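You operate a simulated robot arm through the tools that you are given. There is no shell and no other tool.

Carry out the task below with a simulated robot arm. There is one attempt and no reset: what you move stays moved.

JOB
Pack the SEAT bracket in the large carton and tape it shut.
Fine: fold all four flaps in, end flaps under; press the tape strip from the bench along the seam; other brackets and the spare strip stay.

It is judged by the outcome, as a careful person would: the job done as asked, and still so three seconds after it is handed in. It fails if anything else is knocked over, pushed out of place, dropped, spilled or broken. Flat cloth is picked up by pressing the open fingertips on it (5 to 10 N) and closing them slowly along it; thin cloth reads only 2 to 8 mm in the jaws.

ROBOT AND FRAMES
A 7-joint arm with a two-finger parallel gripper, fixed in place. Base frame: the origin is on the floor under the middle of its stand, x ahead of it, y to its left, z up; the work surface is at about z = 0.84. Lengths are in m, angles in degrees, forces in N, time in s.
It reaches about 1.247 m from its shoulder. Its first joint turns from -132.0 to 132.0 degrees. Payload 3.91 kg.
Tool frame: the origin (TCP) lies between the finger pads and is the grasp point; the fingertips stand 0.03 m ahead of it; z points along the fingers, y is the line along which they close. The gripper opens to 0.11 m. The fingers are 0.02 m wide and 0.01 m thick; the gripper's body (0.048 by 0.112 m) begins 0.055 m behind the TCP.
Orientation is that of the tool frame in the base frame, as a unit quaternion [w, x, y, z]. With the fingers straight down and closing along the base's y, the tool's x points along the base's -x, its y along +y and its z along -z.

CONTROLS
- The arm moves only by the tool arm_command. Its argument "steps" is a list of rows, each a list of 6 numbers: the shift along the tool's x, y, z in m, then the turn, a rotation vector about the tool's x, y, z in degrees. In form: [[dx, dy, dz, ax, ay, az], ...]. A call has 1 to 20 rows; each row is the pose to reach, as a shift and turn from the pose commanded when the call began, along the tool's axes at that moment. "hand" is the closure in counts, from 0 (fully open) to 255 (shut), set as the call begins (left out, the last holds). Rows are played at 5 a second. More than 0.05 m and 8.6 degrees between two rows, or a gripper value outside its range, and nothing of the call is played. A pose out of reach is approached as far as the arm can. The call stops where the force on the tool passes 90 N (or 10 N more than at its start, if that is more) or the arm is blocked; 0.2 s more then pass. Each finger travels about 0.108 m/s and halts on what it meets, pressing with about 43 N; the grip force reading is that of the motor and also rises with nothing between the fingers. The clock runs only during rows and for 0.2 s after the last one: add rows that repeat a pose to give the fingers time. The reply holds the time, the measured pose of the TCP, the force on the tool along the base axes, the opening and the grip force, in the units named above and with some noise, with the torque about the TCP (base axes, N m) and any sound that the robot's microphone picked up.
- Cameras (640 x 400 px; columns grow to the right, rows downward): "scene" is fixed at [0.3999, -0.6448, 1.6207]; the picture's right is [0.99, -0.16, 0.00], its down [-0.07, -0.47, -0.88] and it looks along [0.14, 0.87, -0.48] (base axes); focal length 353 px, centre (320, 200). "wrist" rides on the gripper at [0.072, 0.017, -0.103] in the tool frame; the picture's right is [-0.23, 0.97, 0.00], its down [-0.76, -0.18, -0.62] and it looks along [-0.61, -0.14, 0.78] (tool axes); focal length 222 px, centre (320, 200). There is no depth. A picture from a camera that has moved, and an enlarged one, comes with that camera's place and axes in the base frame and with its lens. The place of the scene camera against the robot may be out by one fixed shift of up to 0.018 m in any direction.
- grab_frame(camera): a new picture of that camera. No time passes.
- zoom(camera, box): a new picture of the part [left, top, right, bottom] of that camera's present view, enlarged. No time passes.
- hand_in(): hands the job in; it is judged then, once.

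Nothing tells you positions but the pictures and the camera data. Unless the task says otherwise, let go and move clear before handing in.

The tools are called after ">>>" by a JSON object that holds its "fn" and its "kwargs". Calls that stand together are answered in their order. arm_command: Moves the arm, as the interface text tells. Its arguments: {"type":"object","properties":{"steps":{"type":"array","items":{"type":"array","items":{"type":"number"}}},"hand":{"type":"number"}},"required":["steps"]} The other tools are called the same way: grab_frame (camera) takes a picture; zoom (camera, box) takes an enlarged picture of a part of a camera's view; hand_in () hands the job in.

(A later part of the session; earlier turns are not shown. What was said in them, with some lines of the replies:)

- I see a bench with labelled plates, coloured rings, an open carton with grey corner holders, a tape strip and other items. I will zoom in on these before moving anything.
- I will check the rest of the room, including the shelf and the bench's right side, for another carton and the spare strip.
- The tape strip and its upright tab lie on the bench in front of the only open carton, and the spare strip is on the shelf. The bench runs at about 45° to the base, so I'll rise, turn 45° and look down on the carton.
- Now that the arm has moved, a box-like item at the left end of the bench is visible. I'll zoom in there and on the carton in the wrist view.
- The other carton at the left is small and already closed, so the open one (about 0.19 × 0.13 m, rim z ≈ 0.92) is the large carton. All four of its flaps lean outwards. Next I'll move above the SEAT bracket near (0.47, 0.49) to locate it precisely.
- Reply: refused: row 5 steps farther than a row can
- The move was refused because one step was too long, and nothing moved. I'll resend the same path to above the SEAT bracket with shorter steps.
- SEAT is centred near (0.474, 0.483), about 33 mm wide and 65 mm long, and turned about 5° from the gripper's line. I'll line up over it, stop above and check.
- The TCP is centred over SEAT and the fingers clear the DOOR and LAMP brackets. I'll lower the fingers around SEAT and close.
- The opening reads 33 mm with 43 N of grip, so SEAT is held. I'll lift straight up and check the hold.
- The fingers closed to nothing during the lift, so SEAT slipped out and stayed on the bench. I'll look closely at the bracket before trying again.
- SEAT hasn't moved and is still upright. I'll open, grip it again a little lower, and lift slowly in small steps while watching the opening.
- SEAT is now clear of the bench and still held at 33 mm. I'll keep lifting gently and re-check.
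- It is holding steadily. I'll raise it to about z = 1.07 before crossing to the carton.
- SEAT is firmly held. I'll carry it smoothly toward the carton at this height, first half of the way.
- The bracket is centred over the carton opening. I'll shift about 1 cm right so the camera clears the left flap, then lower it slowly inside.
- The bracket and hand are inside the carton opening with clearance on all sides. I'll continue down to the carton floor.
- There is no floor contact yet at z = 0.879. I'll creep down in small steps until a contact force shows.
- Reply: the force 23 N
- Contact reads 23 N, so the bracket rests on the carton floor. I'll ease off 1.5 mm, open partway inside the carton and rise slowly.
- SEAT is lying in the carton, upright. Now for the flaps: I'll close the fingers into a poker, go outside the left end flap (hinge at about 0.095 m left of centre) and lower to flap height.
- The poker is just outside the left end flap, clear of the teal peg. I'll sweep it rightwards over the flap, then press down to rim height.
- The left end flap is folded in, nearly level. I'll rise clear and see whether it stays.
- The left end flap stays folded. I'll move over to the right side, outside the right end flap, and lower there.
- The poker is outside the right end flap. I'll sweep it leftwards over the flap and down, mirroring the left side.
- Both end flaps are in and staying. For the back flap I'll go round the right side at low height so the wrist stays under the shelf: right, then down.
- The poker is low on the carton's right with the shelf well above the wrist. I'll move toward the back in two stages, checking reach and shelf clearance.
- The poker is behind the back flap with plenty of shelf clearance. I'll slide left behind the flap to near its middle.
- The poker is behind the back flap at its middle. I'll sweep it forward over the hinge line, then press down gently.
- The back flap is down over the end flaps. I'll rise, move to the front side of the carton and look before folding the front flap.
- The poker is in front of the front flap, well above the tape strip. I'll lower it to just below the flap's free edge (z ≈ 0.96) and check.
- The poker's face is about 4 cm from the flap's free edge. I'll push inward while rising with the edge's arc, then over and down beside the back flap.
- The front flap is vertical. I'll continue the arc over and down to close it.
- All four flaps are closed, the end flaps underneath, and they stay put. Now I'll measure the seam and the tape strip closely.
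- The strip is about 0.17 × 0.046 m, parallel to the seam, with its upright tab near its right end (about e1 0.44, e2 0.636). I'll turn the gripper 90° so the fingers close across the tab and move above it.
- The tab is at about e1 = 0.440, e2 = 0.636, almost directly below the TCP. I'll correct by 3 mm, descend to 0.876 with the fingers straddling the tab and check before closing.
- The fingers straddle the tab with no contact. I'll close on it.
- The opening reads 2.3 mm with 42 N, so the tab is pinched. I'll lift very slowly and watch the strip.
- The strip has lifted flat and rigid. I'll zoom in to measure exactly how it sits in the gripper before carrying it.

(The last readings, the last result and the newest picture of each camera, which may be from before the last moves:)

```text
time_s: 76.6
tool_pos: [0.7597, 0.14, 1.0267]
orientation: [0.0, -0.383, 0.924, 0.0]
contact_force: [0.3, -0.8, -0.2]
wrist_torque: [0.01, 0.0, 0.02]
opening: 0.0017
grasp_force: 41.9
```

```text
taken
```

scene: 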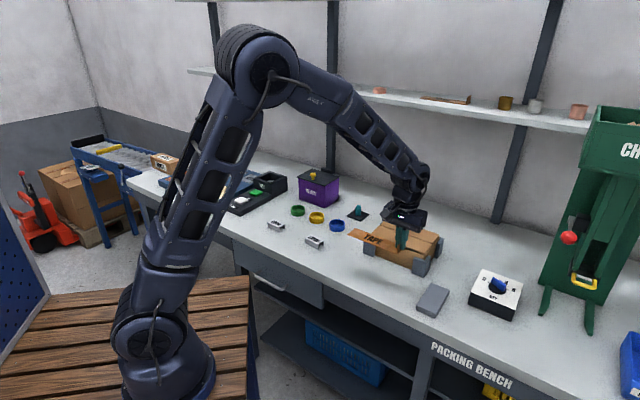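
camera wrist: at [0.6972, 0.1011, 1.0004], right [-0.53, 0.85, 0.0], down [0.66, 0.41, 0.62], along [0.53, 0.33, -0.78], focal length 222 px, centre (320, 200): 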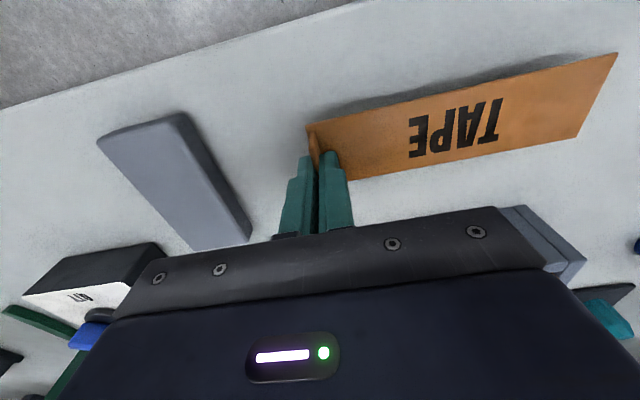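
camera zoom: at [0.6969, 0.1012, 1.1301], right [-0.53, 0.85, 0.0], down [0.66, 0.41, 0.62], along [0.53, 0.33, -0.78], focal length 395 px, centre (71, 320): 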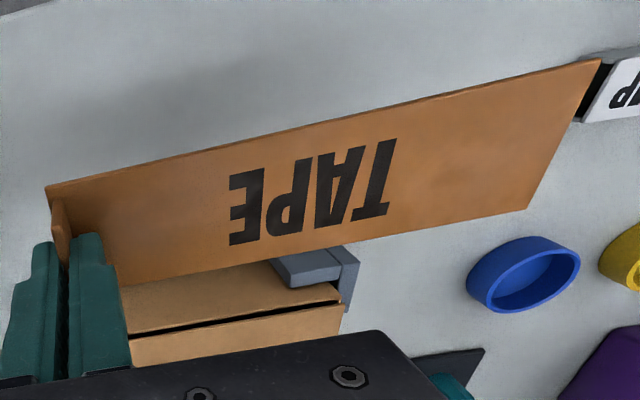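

The strip is held straight and parallel to the seam. I'll carry it over the carton so it is centred over the seam (TCP e1 ≈ 0.458, e2 ≈ 0.822), staying high.

>>> {"fn": "arm_command", "kwargs": {"steps": [[-0.004, -0.0004, 0, 0, 0, 0], [-0.012, -0.0013, 0, 0, 0, 0], [-0.024, -0.0025, 0, 0, 0, 0], [-0.038, -0.004, 0, 0, 0, 0], [-0.053, -0.0055, 0, 0, 0, 0], [-0.068, -0.0071, 0, 0, 0, 0], [-0.083, -0.0087, 0, 0, 0, 0], [-0.098, -0.0103, 0, 0, 0, 0], [-0.113, -0.0118, 0, 0, 0, 0], [-0.128, -0.0134, 0, 0, 0, 0], [-0.143, -0.015, 0, 0, 0, 0], [-0.157, -0.0164, 0, 0, 0, 0], [-0.169, -0.0177, 0, 0, 0, 0], [-0.178, -0.0186, 0, 0, 0, 0], [-0.184, -0.0193, 0, 0, 0, 0], [-0.1854, -0.0194, 0, 0, 0, 0], [-0.1854, -0.0194, 0, 0, 0, 0]]}}

>>> {"fn": "grab_frame", "kwargs": {"camera": "wrist"}}

>>> {"fn": "zoom", "kwargs": {"camera": "scene", "box": [340, 150, 480, 290]}}

```text
time_s: 80.2
tool_pos: [0.907, 0.2561, 1.0287]
orientation: [0.0, -0.383, 0.924, 0.0]
contact_force: [0.3, 0.2, -0.1]
wrist_torque: [-0.03, -0.02, 0.0]
opening: 0.002
grasp_force: 41.8
```

```text
taken
camera wrist: at [0.8429, 0.2181, 1.1307], right [-0.53, 0.85, 0.0], down [0.66, 0.41, 0.62], along [0.53, 0.33, -0.78], focal length 222 px, centre (320, 200)
```

wrist: 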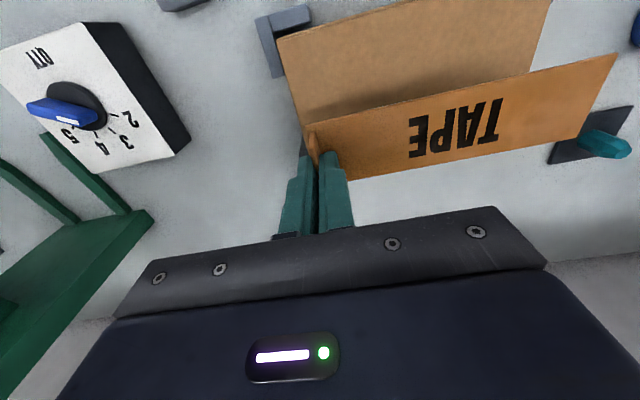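

```text
2.86 times, centred on (410, 220) of scene
camera zoom: at [0.3999, -0.6448, 1.6207], right [0.99, -0.16, 0.0], down [-0.07, -0.47, -0.88], along [0.14, 0.87, -0.48], focal length 1009 px, centre (63, 143)
```

zoom: 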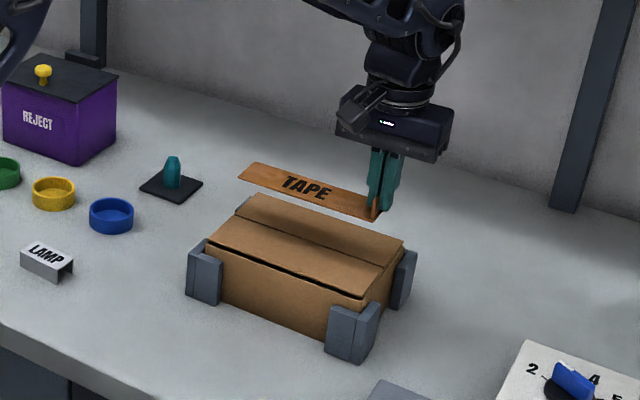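

The strip hangs over the seam, square with the carton. I'll lower to just above the flaps and check alignment.

>>> {"fn": "arm_command", "kwargs": {"steps": [[0, 0, 0.006, 0, 0, 0], [0, 0, 0.014, 0, 0, 0], [0, 0, 0.023, 0, 0, 0], [0, 0, 0.032, 0, 0, 0], [0, 0, 0.04, 0, 0, 0], [0, 0, 0.045, 0, 0, 0], [0, 0, 0.048, 0, 0, 0], [0, 0, 0.048, 0, 0, 0]]}}

>>> {"fn": "grab_frame", "kwargs": {"camera": "wrist"}}

>>> {"fn": "zoom", "kwargs": {"camera": "scene", "box": [355, 180, 465, 280]}}

```text
time_s: 82.0
tool_pos: [0.9069, 0.256, 0.9791]
orientation: [0.001, -0.382, 0.924, 0.001]
contact_force: [0.0, 0.6, -0.8]
wrist_torque: [0.02, 0.0, 0.02]
opening: 0.0019
grasp_force: 41.8
```

```text
taken
camera wrist: at [0.8427, 0.218, 1.0828], right [-0.53, 0.85, 0.0], down [0.66, 0.41, 0.62], along [0.53, 0.33, -0.78], focal length 222 px, centre (320, 200)
```

wrist: 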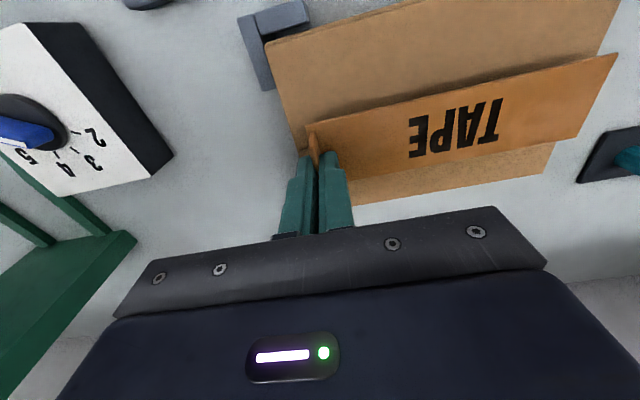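

```text
4.00 times, centred on (410, 230) of scene
camera zoom: at [0.3999, -0.6448, 1.6207], right [0.99, -0.16, 0.0], down [-0.07, -0.47, -0.88], along [0.14, 0.87, -0.48], focal length 1412 px, centre (-40, 80)
```

zoom: 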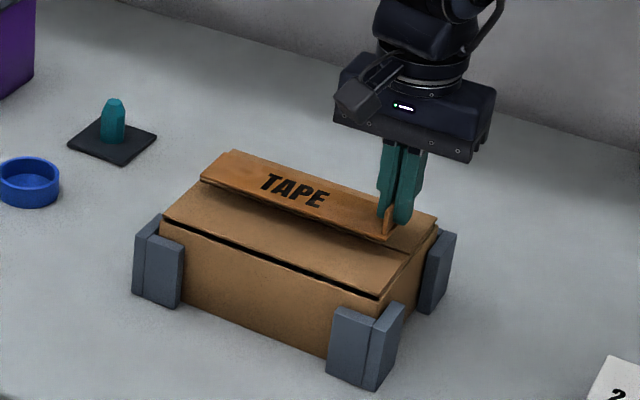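

>>> {"fn": "zoom", "kwargs": {"camera": "wrist", "box": [240, 0, 640, 250]}}

```text
1.60 times, centred on (440, 125) of wrist
camera zoom: at [0.8427, 0.218, 1.0828], right [-0.53, 0.85, 0.0], down [0.66, 0.41, 0.62], along [0.53, 0.33, -0.78], focal length 355 px, centre (128, 320)
```

zoom: 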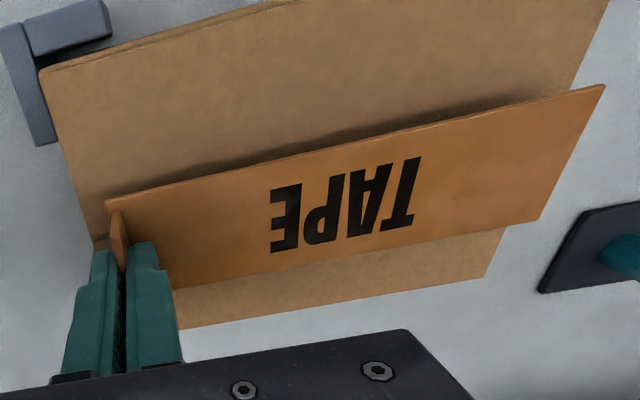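

The strip lines up with the seam within a few millimetres. I'll shift it 4 mm right and 1.5 mm forward to centre it, then lower towards contact.

>>> {"fn": "arm_command", "kwargs": {"steps": [[0.0008, -0.002, 0.002, 0, 0, 0], [0.0015, -0.004, 0.004, 0, 0, 0], [0.0015, -0.004, 0.006, 0, 0, 0], [0.0015, -0.004, 0.008, 0, 0, 0], [0.0015, -0.004, 0.008, 0, 0, 0]]}}

>>> {"fn": "arm_command", "kwargs": {"steps": [[0, 0, 0.001, 0, 0, 0], [0, 0, 0.002, 0, 0, 0]]}}

>>> {"fn": "zoom", "kwargs": {"camera": "scene", "box": [355, 180, 465, 280]}}

```text
time_s: 83.2
tool_pos: [0.9084, 0.2534, 0.9719]
orientation: [0.0, -0.383, 0.924, 0.0]
contact_force: [0.5, -0.3, 0.1]
wrist_torque: [0.01, -0.01, -0.02]
opening: 0.002
grasp_force: 42.5
```

```text
time_s: 83.8
tool_pos: [0.9071, 0.2531, 0.968]
orientation: [0.0, -0.382, 0.924, 0.0]
contact_force: [0.5, -0.3, -0.4]
wrist_torque: [0.01, -0.01, 0.0]
opening: 0.0017
grasp_force: 42.1
```

```text
4.00 times, centred on (410, 230) of scene
camera zoom: at [0.3999, -0.6448, 1.6207], right [0.99, -0.16, 0.0], down [-0.07, -0.47, -0.88], along [0.14, 0.87, -0.48], focal length 1412 px, centre (-40, 80)
```

zoom: 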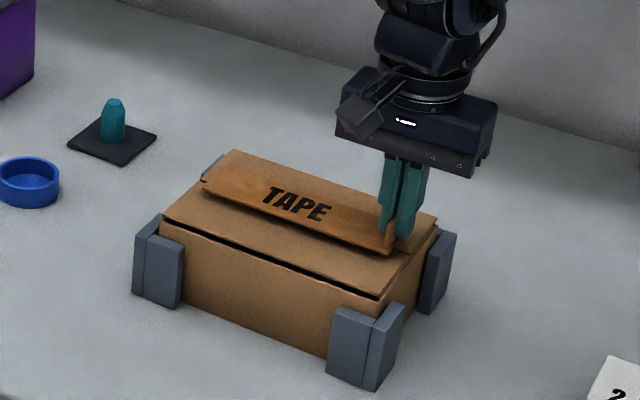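

No contact yet and a small shadow gap remains. I'll keep creeping down in 1 mm steps.

>>> {"fn": "arm_command", "kwargs": {"steps": [[0, 0, 0.001, 0, 0, 0], [0, 0, 0.002, 0, 0, 0]]}}

>>> {"fn": "arm_command", "kwargs": {"steps": [[0, 0, 0.001, 0, 0, 0], [0, 0, 0.002, 0, 0, 0]]}}

>>> {"fn": "zoom", "kwargs": {"camera": "scene", "box": [355, 180, 465, 280]}}

```text
time_s: 84.4
tool_pos: [0.9076, 0.2525, 0.9659]
orientation: [0.0, -0.382, 0.924, 0.0]
contact_force: [-0.1, -0.5, -0.2]
wrist_torque: [0.0, -0.01, 0.03]
opening: 0.0016
grasp_force: 42.2
```

```text
time_s: 85.0
tool_pos: [0.9082, 0.2518, 0.9646]
orientation: [0.001, -0.383, 0.924, 0.0]
contact_force: [0.6, 0.6, -0.1]
wrist_torque: [-0.04, -0.04, 0.04]
opening: 0.002
grasp_force: 42.0
```

```text
4.00 times, centred on (410, 230) of scene
camera zoom: at [0.3999, -0.6448, 1.6207], right [0.99, -0.16, 0.0], down [-0.07, -0.47, -0.88], along [0.14, 0.87, -0.48], focal length 1412 px, centre (-40, 80)
```

zoom: 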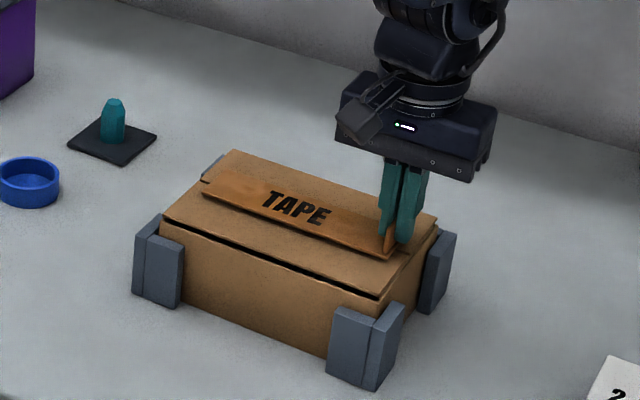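

>>> {"fn": "arm_command", "kwargs": {"steps": [[0, 0, 0.001, 0, 0, 0], [0, 0, 0.002, 0, 0, 0]]}}

>>> {"fn": "arm_command", "kwargs": {"steps": [[0, 0, 0.001, 0, 0, 0], [0, 0, 0.002, 0, 0, 0]]}}

```text
time_s: 85.6
tool_pos: [0.909, 0.2527, 0.9635]
orientation: [0.0, -0.382, 0.924, -0.001]
contact_force: [0.2, 0.1, -0.3]
wrist_torque: [-0.02, 0.02, 0.02]
opening: 0.002
grasp_force: 41.8
```

```text
time_s: 86.2
tool_pos: [0.9085, 0.2536, 0.9602]
orientation: [0.0, -0.383, 0.924, 0.0]
contact_force: [-0.5, -1.0, -0.4]
wrist_torque: [-0.01, -0.03, -0.02]
opening: 0.0016
grasp_force: 41.6
```

>>> {"fn": "zoom", "kwargs": {"camera": "scene", "box": [365, 195, 455, 270]}}

>>> {"fn": "grab_frame", "kwargs": {"camera": "wrist"}}

```text
5.33 times, centred on (410, 232) of scene
camera zoom: at [0.3999, -0.6448, 1.6207], right [0.99, -0.16, 0.0], down [-0.07, -0.47, -0.88], along [0.14, 0.87, -0.48], focal length 1883 px, centre (-160, 27)
```

zoom: 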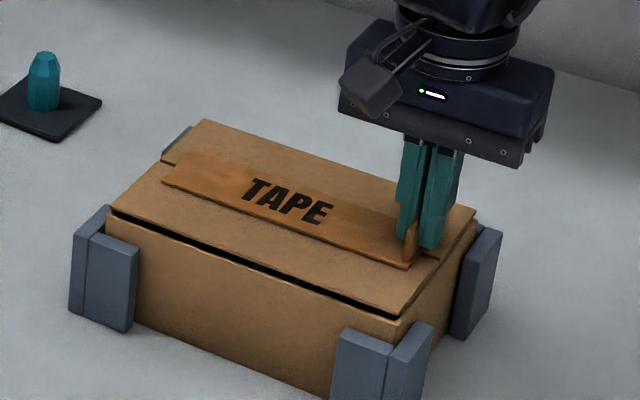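

```text
taken
camera wrist: at [0.8443, 0.2146, 1.0636], right [-0.53, 0.85, 0.0], down [0.66, 0.41, 0.62], along [0.53, 0.33, -0.78], focal length 222 px, centre (320, 200)
```

wrist: 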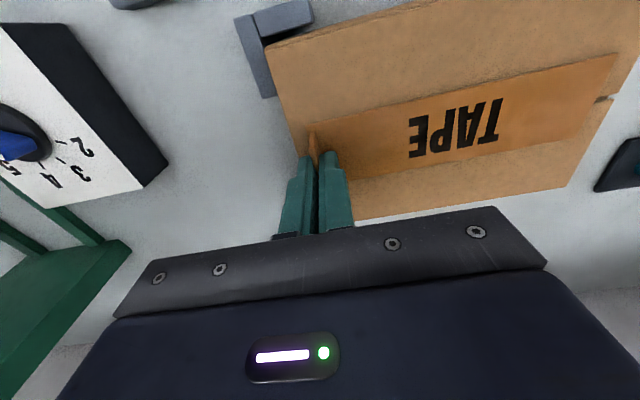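

The strip lies on the flaps, centred on the seam (the seam end shows in the middle of the strip's left end), but the force is still near zero. I'll press down gently in 1 mm steps until there is firm resistance.

>>> {"fn": "arm_command", "kwargs": {"steps": [[0, 0, 0.001, 0, 0, 0], [0, 0, 0.001, 0, 0, 0]]}}

>>> {"fn": "arm_command", "kwargs": {"steps": [[0, 0, 0.001, 0, 0, 0], [0, 0, 0.001, 0, 0, 0]]}}

>>> {"fn": "zoom", "kwargs": {"camera": "scene", "box": [365, 195, 455, 270]}}

```text
time_s: 86.8
tool_pos: [0.9083, 0.2541, 0.9596]
orientation: [0.0, -0.382, 0.924, 0.0]
contact_force: [-0.8, -1.1, 0.7]
wrist_torque: [-0.03, 0.04, -0.04]
opening: 0.0018
grasp_force: 42.2
```

```text
time_s: 87.4
tool_pos: [0.9074, 0.254, 0.9583]
orientation: [0.001, -0.382, 0.924, 0.001]
contact_force: [1.5, -0.8, 8.4]
wrist_torque: [-0.04, -0.03, -0.01]
opening: 0.002
grasp_force: 41.5
```

```text
5.33 times, centred on (410, 232) of scene
camera zoom: at [0.3999, -0.6448, 1.6207], right [0.99, -0.16, 0.0], down [-0.07, -0.47, -0.88], along [0.14, 0.87, -0.48], focal length 1883 px, centre (-160, 27)
```

zoom: 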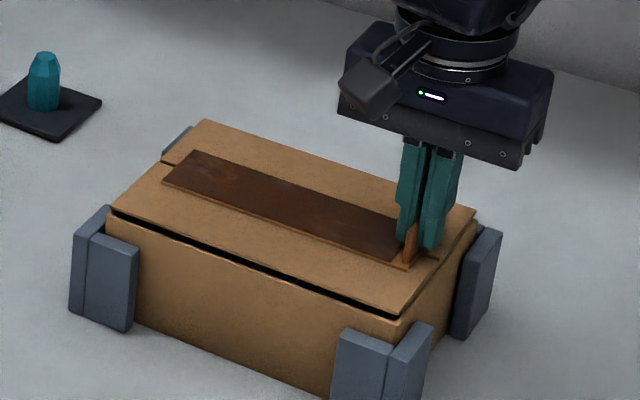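

At 8.4 N the strip changed to a dark, stuck-down look along the seam. I'll open the fingers slightly, rise clear and inspect.

>>> {"fn": "arm_command", "kwargs": {"steps": [[0, 0, -0.0005, 0, 0, 0], [0, 0, -0.0005, 0, 0, 0], [0, 0, -0.0005, 0, 0, 0]], "hand": 190}}

>>> {"fn": "arm_command", "kwargs": {"steps": [[0, 0, -0.01, 0, 0, 0], [0, 0, -0.025, 0, 0, 0], [0, 0, -0.05, 0, 0, 0], [0, 0, -0.08, 0, 0, 0], [0, 0, -0.11, 0, 0, 0], [0, 0, -0.11, 0, 0, 0]]}}

>>> {"fn": "zoom", "kwargs": {"camera": "scene", "box": [365, 195, 455, 270]}}

>>> {"fn": "grab_frame", "kwargs": {"camera": "wrist"}}

```text
time_s: 88.2
tool_pos: [0.9078, 0.2523, 0.9586]
orientation: [-0.001, -0.382, 0.924, 0.0]
contact_force: [0.3, 0.0, 0.0]
wrist_torque: [0.0, -0.02, 0.0]
opening: 0.0282
grasp_force: 0.1
```

```text
time_s: 89.6
tool_pos: [0.9084, 0.2544, 1.0696]
orientation: [0.001, -0.383, 0.924, 0.0]
contact_force: [0.1, -0.4, -0.8]
wrist_torque: [0.01, 0.01, -0.02]
opening: 0.0282
grasp_force: 0.0
```

```text
5.33 times, centred on (410, 232) of scene
camera zoom: at [0.3999, -0.6448, 1.6207], right [0.99, -0.16, 0.0], down [-0.07, -0.47, -0.88], along [0.14, 0.87, -0.48], focal length 1883 px, centre (-160, 27)
```

zoom: 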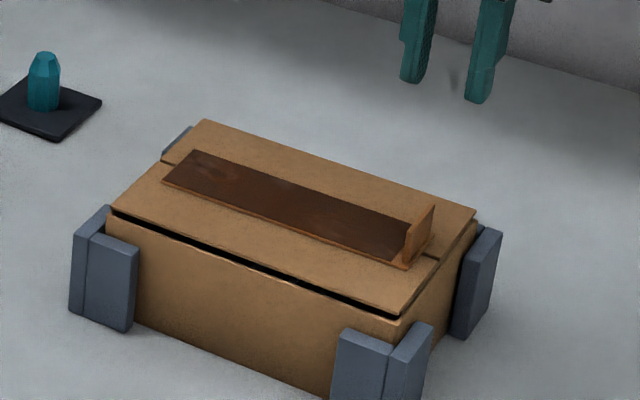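

```text
taken
camera wrist: at [0.8438, 0.2148, 1.1729], right [-0.53, 0.85, 0.0], down [0.66, 0.41, 0.62], along [0.53, 0.33, -0.78], focal length 222 px, centre (320, 200)
```

wrist: 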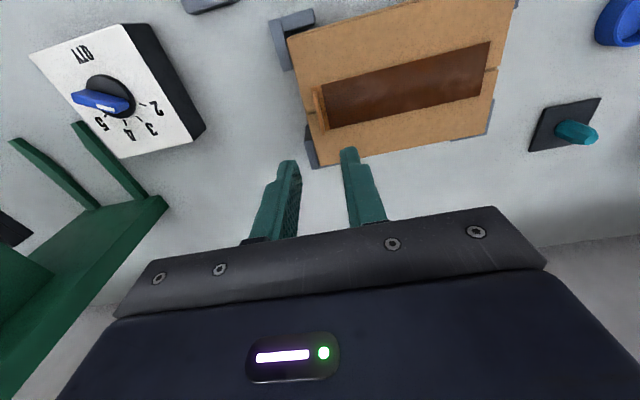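

The strip is stuck flat along the seam and all flaps are flush. To make sure it adheres along its whole length, I'll press it lightly with closed fingertips at a few points.

>>> {"fn": "arm_command", "kwargs": {"steps": [[0, 0.02, 0, 0, 0, 0], [0, 0.045, 0, 0, 0, 0], [0, 0.045, 0.03, 0, 0, 0], [0, 0.045, 0.06, 0, 0, 0], [0, 0.045, 0.09, 0, 0, 0], [0, 0.045, 0.104, 0, 0, 0], [0, 0.045, 0.11, 0, 0, 0], [0, 0.045, 0.11, 0, 0, 0]], "hand": 255}}

>>> {"fn": "arm_command", "kwargs": {"steps": [[0, 0, 0.001, 0, 0, 0], [0, 0, 0.002, 0, 0, 0]]}}

>>> {"fn": "zoom", "kwargs": {"camera": "scene", "box": [365, 195, 455, 270]}}

```text
time_s: 91.4
tool_pos: [0.8758, 0.2843, 0.9602]
orientation: [0.001, -0.383, 0.924, 0.0]
contact_force: [-0.1, -0.6, -0.3]
wrist_torque: [0.0, -0.02, 0.02]
opening: 0.0001
grasp_force: 37.9
```

```text
time_s: 92.0
tool_pos: [0.8756, 0.2843, 0.9578]
orientation: [0.0, -0.383, 0.924, 0.0]
contact_force: [0.7, 1.0, -0.2]
wrist_torque: [0.05, 0.02, 0.0]
opening: 0.0
grasp_force: 38.2
```

```text
5.33 times, centred on (410, 232) of scene
camera zoom: at [0.3999, -0.6448, 1.6207], right [0.99, -0.16, 0.0], down [-0.07, -0.47, -0.88], along [0.14, 0.87, -0.48], focal length 1883 px, centre (-160, 27)
```

zoom: 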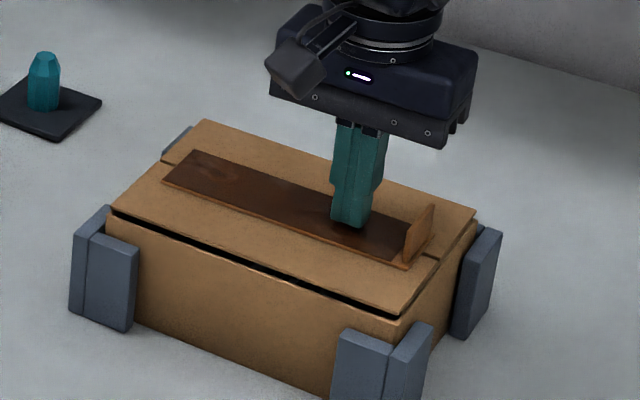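

>>> {"fn": "arm_command", "kwargs": {"steps": [[0, 0, 0.001, 0, 0, 0], [0, 0, 0.002, 0, 0, 0]]}}

>>> {"fn": "arm_command", "kwargs": {"steps": [[0, 0, 0.001, 0, 0, 0], [0, 0, 0.001, 0, 0, 0]]}}

```text
time_s: 92.6
tool_pos: [0.8763, 0.2849, 0.9553]
orientation: [0.001, -0.382, 0.924, -0.001]
contact_force: [0.3, 0.3, 2.5]
wrist_torque: [-0.03, 0.02, 0.0]
opening: 0.0
grasp_force: 37.6
```

```text
time_s: 93.2
tool_pos: [0.8759, 0.2834, 0.9552]
orientation: [0.001, -0.382, 0.924, 0.0]
contact_force: [2.5, -1.0, 9.2]
wrist_torque: [-0.04, -0.07, -0.02]
opening: 0.0001
grasp_force: 37.8
```

Firm support at 9 N. I'll repeat the light press at the middle and near the left end, lifting between points.

>>> {"fn": "arm_command", "kwargs": {"steps": [[0, 0, -0.008, 0, 0, 0], [0, 0.02, -0.008, 0, 0, 0], [0, 0.045, -0.008, 0, 0, 0], [0, 0.045, -0.004, 0, 0, 0], [0, 0.045, -0.001, 0, 0, 0], [0, 0.045, 0, 0, 0, 0]]}}

>>> {"fn": "arm_command", "kwargs": {"steps": [[0, 0, -0.008, 0, 0, 0], [0, 0.02, -0.008, 0, 0, 0], [0, 0.045, -0.008, 0, 0, 0], [0, 0.045, -0.004, 0, 0, 0], [0, 0.045, -0.001, 0, 0, 0], [0, 0.045, 0, 0, 0, 0]]}}

>>> {"fn": "zoom", "kwargs": {"camera": "scene", "box": [365, 195, 455, 270]}}

```text
time_s: 94.6
tool_pos: [0.8452, 0.3162, 0.9549]
orientation: [0.001, -0.383, 0.924, 0.0]
contact_force: [0.0, 2.2, 7.8]
wrist_torque: [0.1, -0.02, 0.02]
opening: 0.0
grasp_force: 37.7
```

```text
time_s: 96.0
tool_pos: [0.8141, 0.3491, 0.9554]
orientation: [0.001, -0.382, 0.924, 0.0]
contact_force: [-1.3, 0.0, 6.5]
wrist_torque: [-0.04, 0.01, -0.02]
opening: 0.0004
grasp_force: 37.4
```

```text
5.33 times, centred on (410, 232) of scene
camera zoom: at [0.3999, -0.6448, 1.6207], right [0.99, -0.16, 0.0], down [-0.07, -0.47, -0.88], along [0.14, 0.87, -0.48], focal length 1883 px, centre (-160, 27)
```

zoom: 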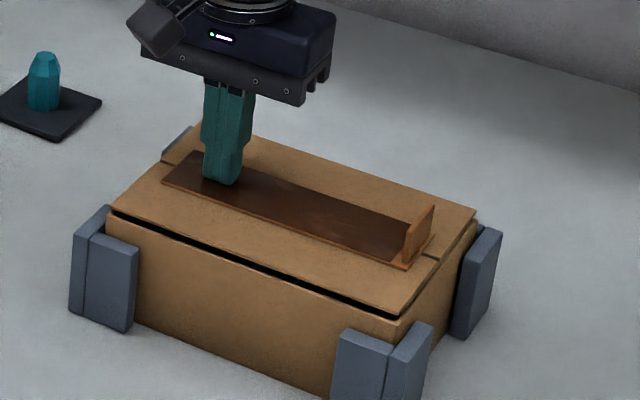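

All points press firm at 6–9 N. I'll rise straight up, back away and do a final check.

>>> {"fn": "arm_command", "kwargs": {"steps": [[0, 0, -0.015, 0, 0, 0], [0, 0, -0.045, 0, 0, 0], [0, 0, -0.085, 0, 0, 0], [0.01, 0, -0.125, 0, 0, 0], [0.04, 0, -0.15, 0, 0, 0], [0.07, 0, -0.17, 0, 0, 0], [0.1, 0, -0.18, 0, 0, 0], [0.1, 0, -0.18, 0, 0, 0]], "hand": 127}}

>>> {"fn": "grab_frame", "kwargs": {"camera": "scene"}}

>>> {"fn": "zoom", "kwargs": {"camera": "scene", "box": [365, 195, 455, 270]}}

>>> {"fn": "grab_frame", "kwargs": {"camera": "wrist"}}

>>> {"fn": "zoom", "kwargs": {"camera": "scene", "box": [240, 160, 400, 260]}}

```text
time_s: 97.8
tool_pos: [0.7396, 0.278, 1.1351]
orientation: [-0.001, -0.383, 0.924, 0.0]
contact_force: [0.1, 0.4, 0.5]
wrist_torque: [0.01, 0.03, 0.0]
opening: 0.0551
grasp_force: 0.0
```

```text
taken
```

scene: 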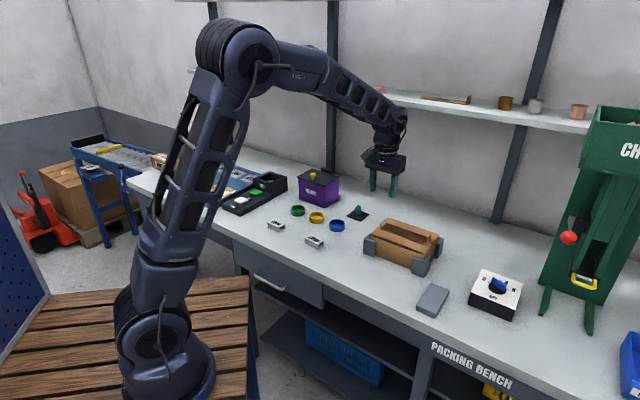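

```text
5.33 times, centred on (410, 232) of scene
camera zoom: at [0.3999, -0.6448, 1.6207], right [0.99, -0.16, 0.0], down [-0.07, -0.47, -0.88], along [0.14, 0.87, -0.48], focal length 1883 px, centre (-160, 27)
```

zoom: 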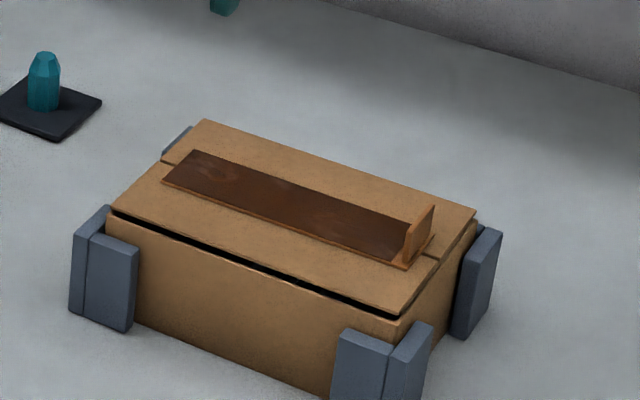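

```text
taken
camera wrist: at [0.6766, 0.2384, 1.2374], right [-0.53, 0.85, 0.0], down [0.66, 0.41, 0.62], along [0.53, 0.33, -0.78], focal length 222 px, centre (320, 200)
```

wrist: 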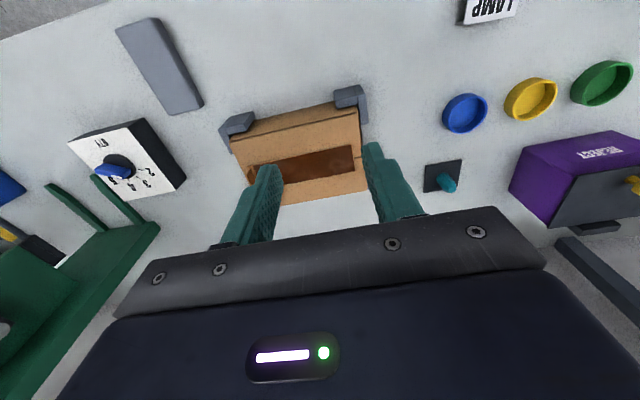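

```text
4.00 times, centred on (320, 210) of scene
camera zoom: at [0.3999, -0.6448, 1.6207], right [0.99, -0.16, 0.0], down [-0.07, -0.47, -0.88], along [0.14, 0.87, -0.48], focal length 1412 px, centre (320, 160)
```

zoom: 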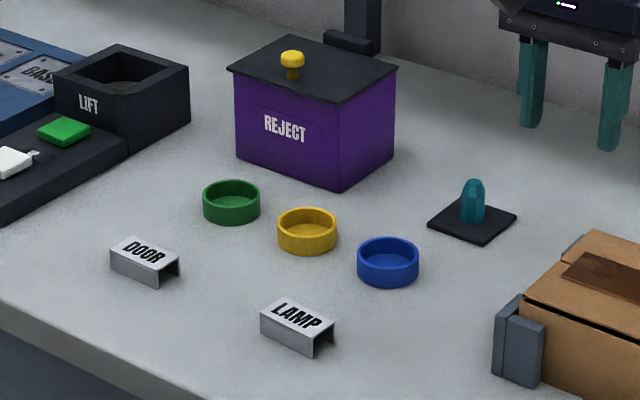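

SEAT is packed inside, all four flaps are closed with the end flaps underneath, and the tape is stuck flat along the seam. DOOR, LAMP, the spare strip on the shelf and everything else are still in place, and the arm is clear, so I'm handing in.

>>> {"fn": "hand_in", "kwargs": {}}

```text
The job is handed in.
```

The SEAT bracket is packed in the large carton, and the carton is taped shut. I've handed the job in but have no verdict back yet.

- **Bracket:** my first grip on SEAT slipped during the lift, and it stayed on the bench where it was. The second, slower lift held, and it now lies flat on the carton floor.
- **Flaps:** the two end flaps are folded in underneath, with the back and front flaps on top of them. All four stayed down when I let go.
- **Tape:** the strip from the bench is stuck down along the seam and roughly centred on it. I then pressed it at three more points along its length, at about 6 to 9 N each.
- **Everything else:** in the last pictures, DOOR, LAMP, the spare strip on the shelf and the other items on the bench were where they started. The arm is clear of the carton.
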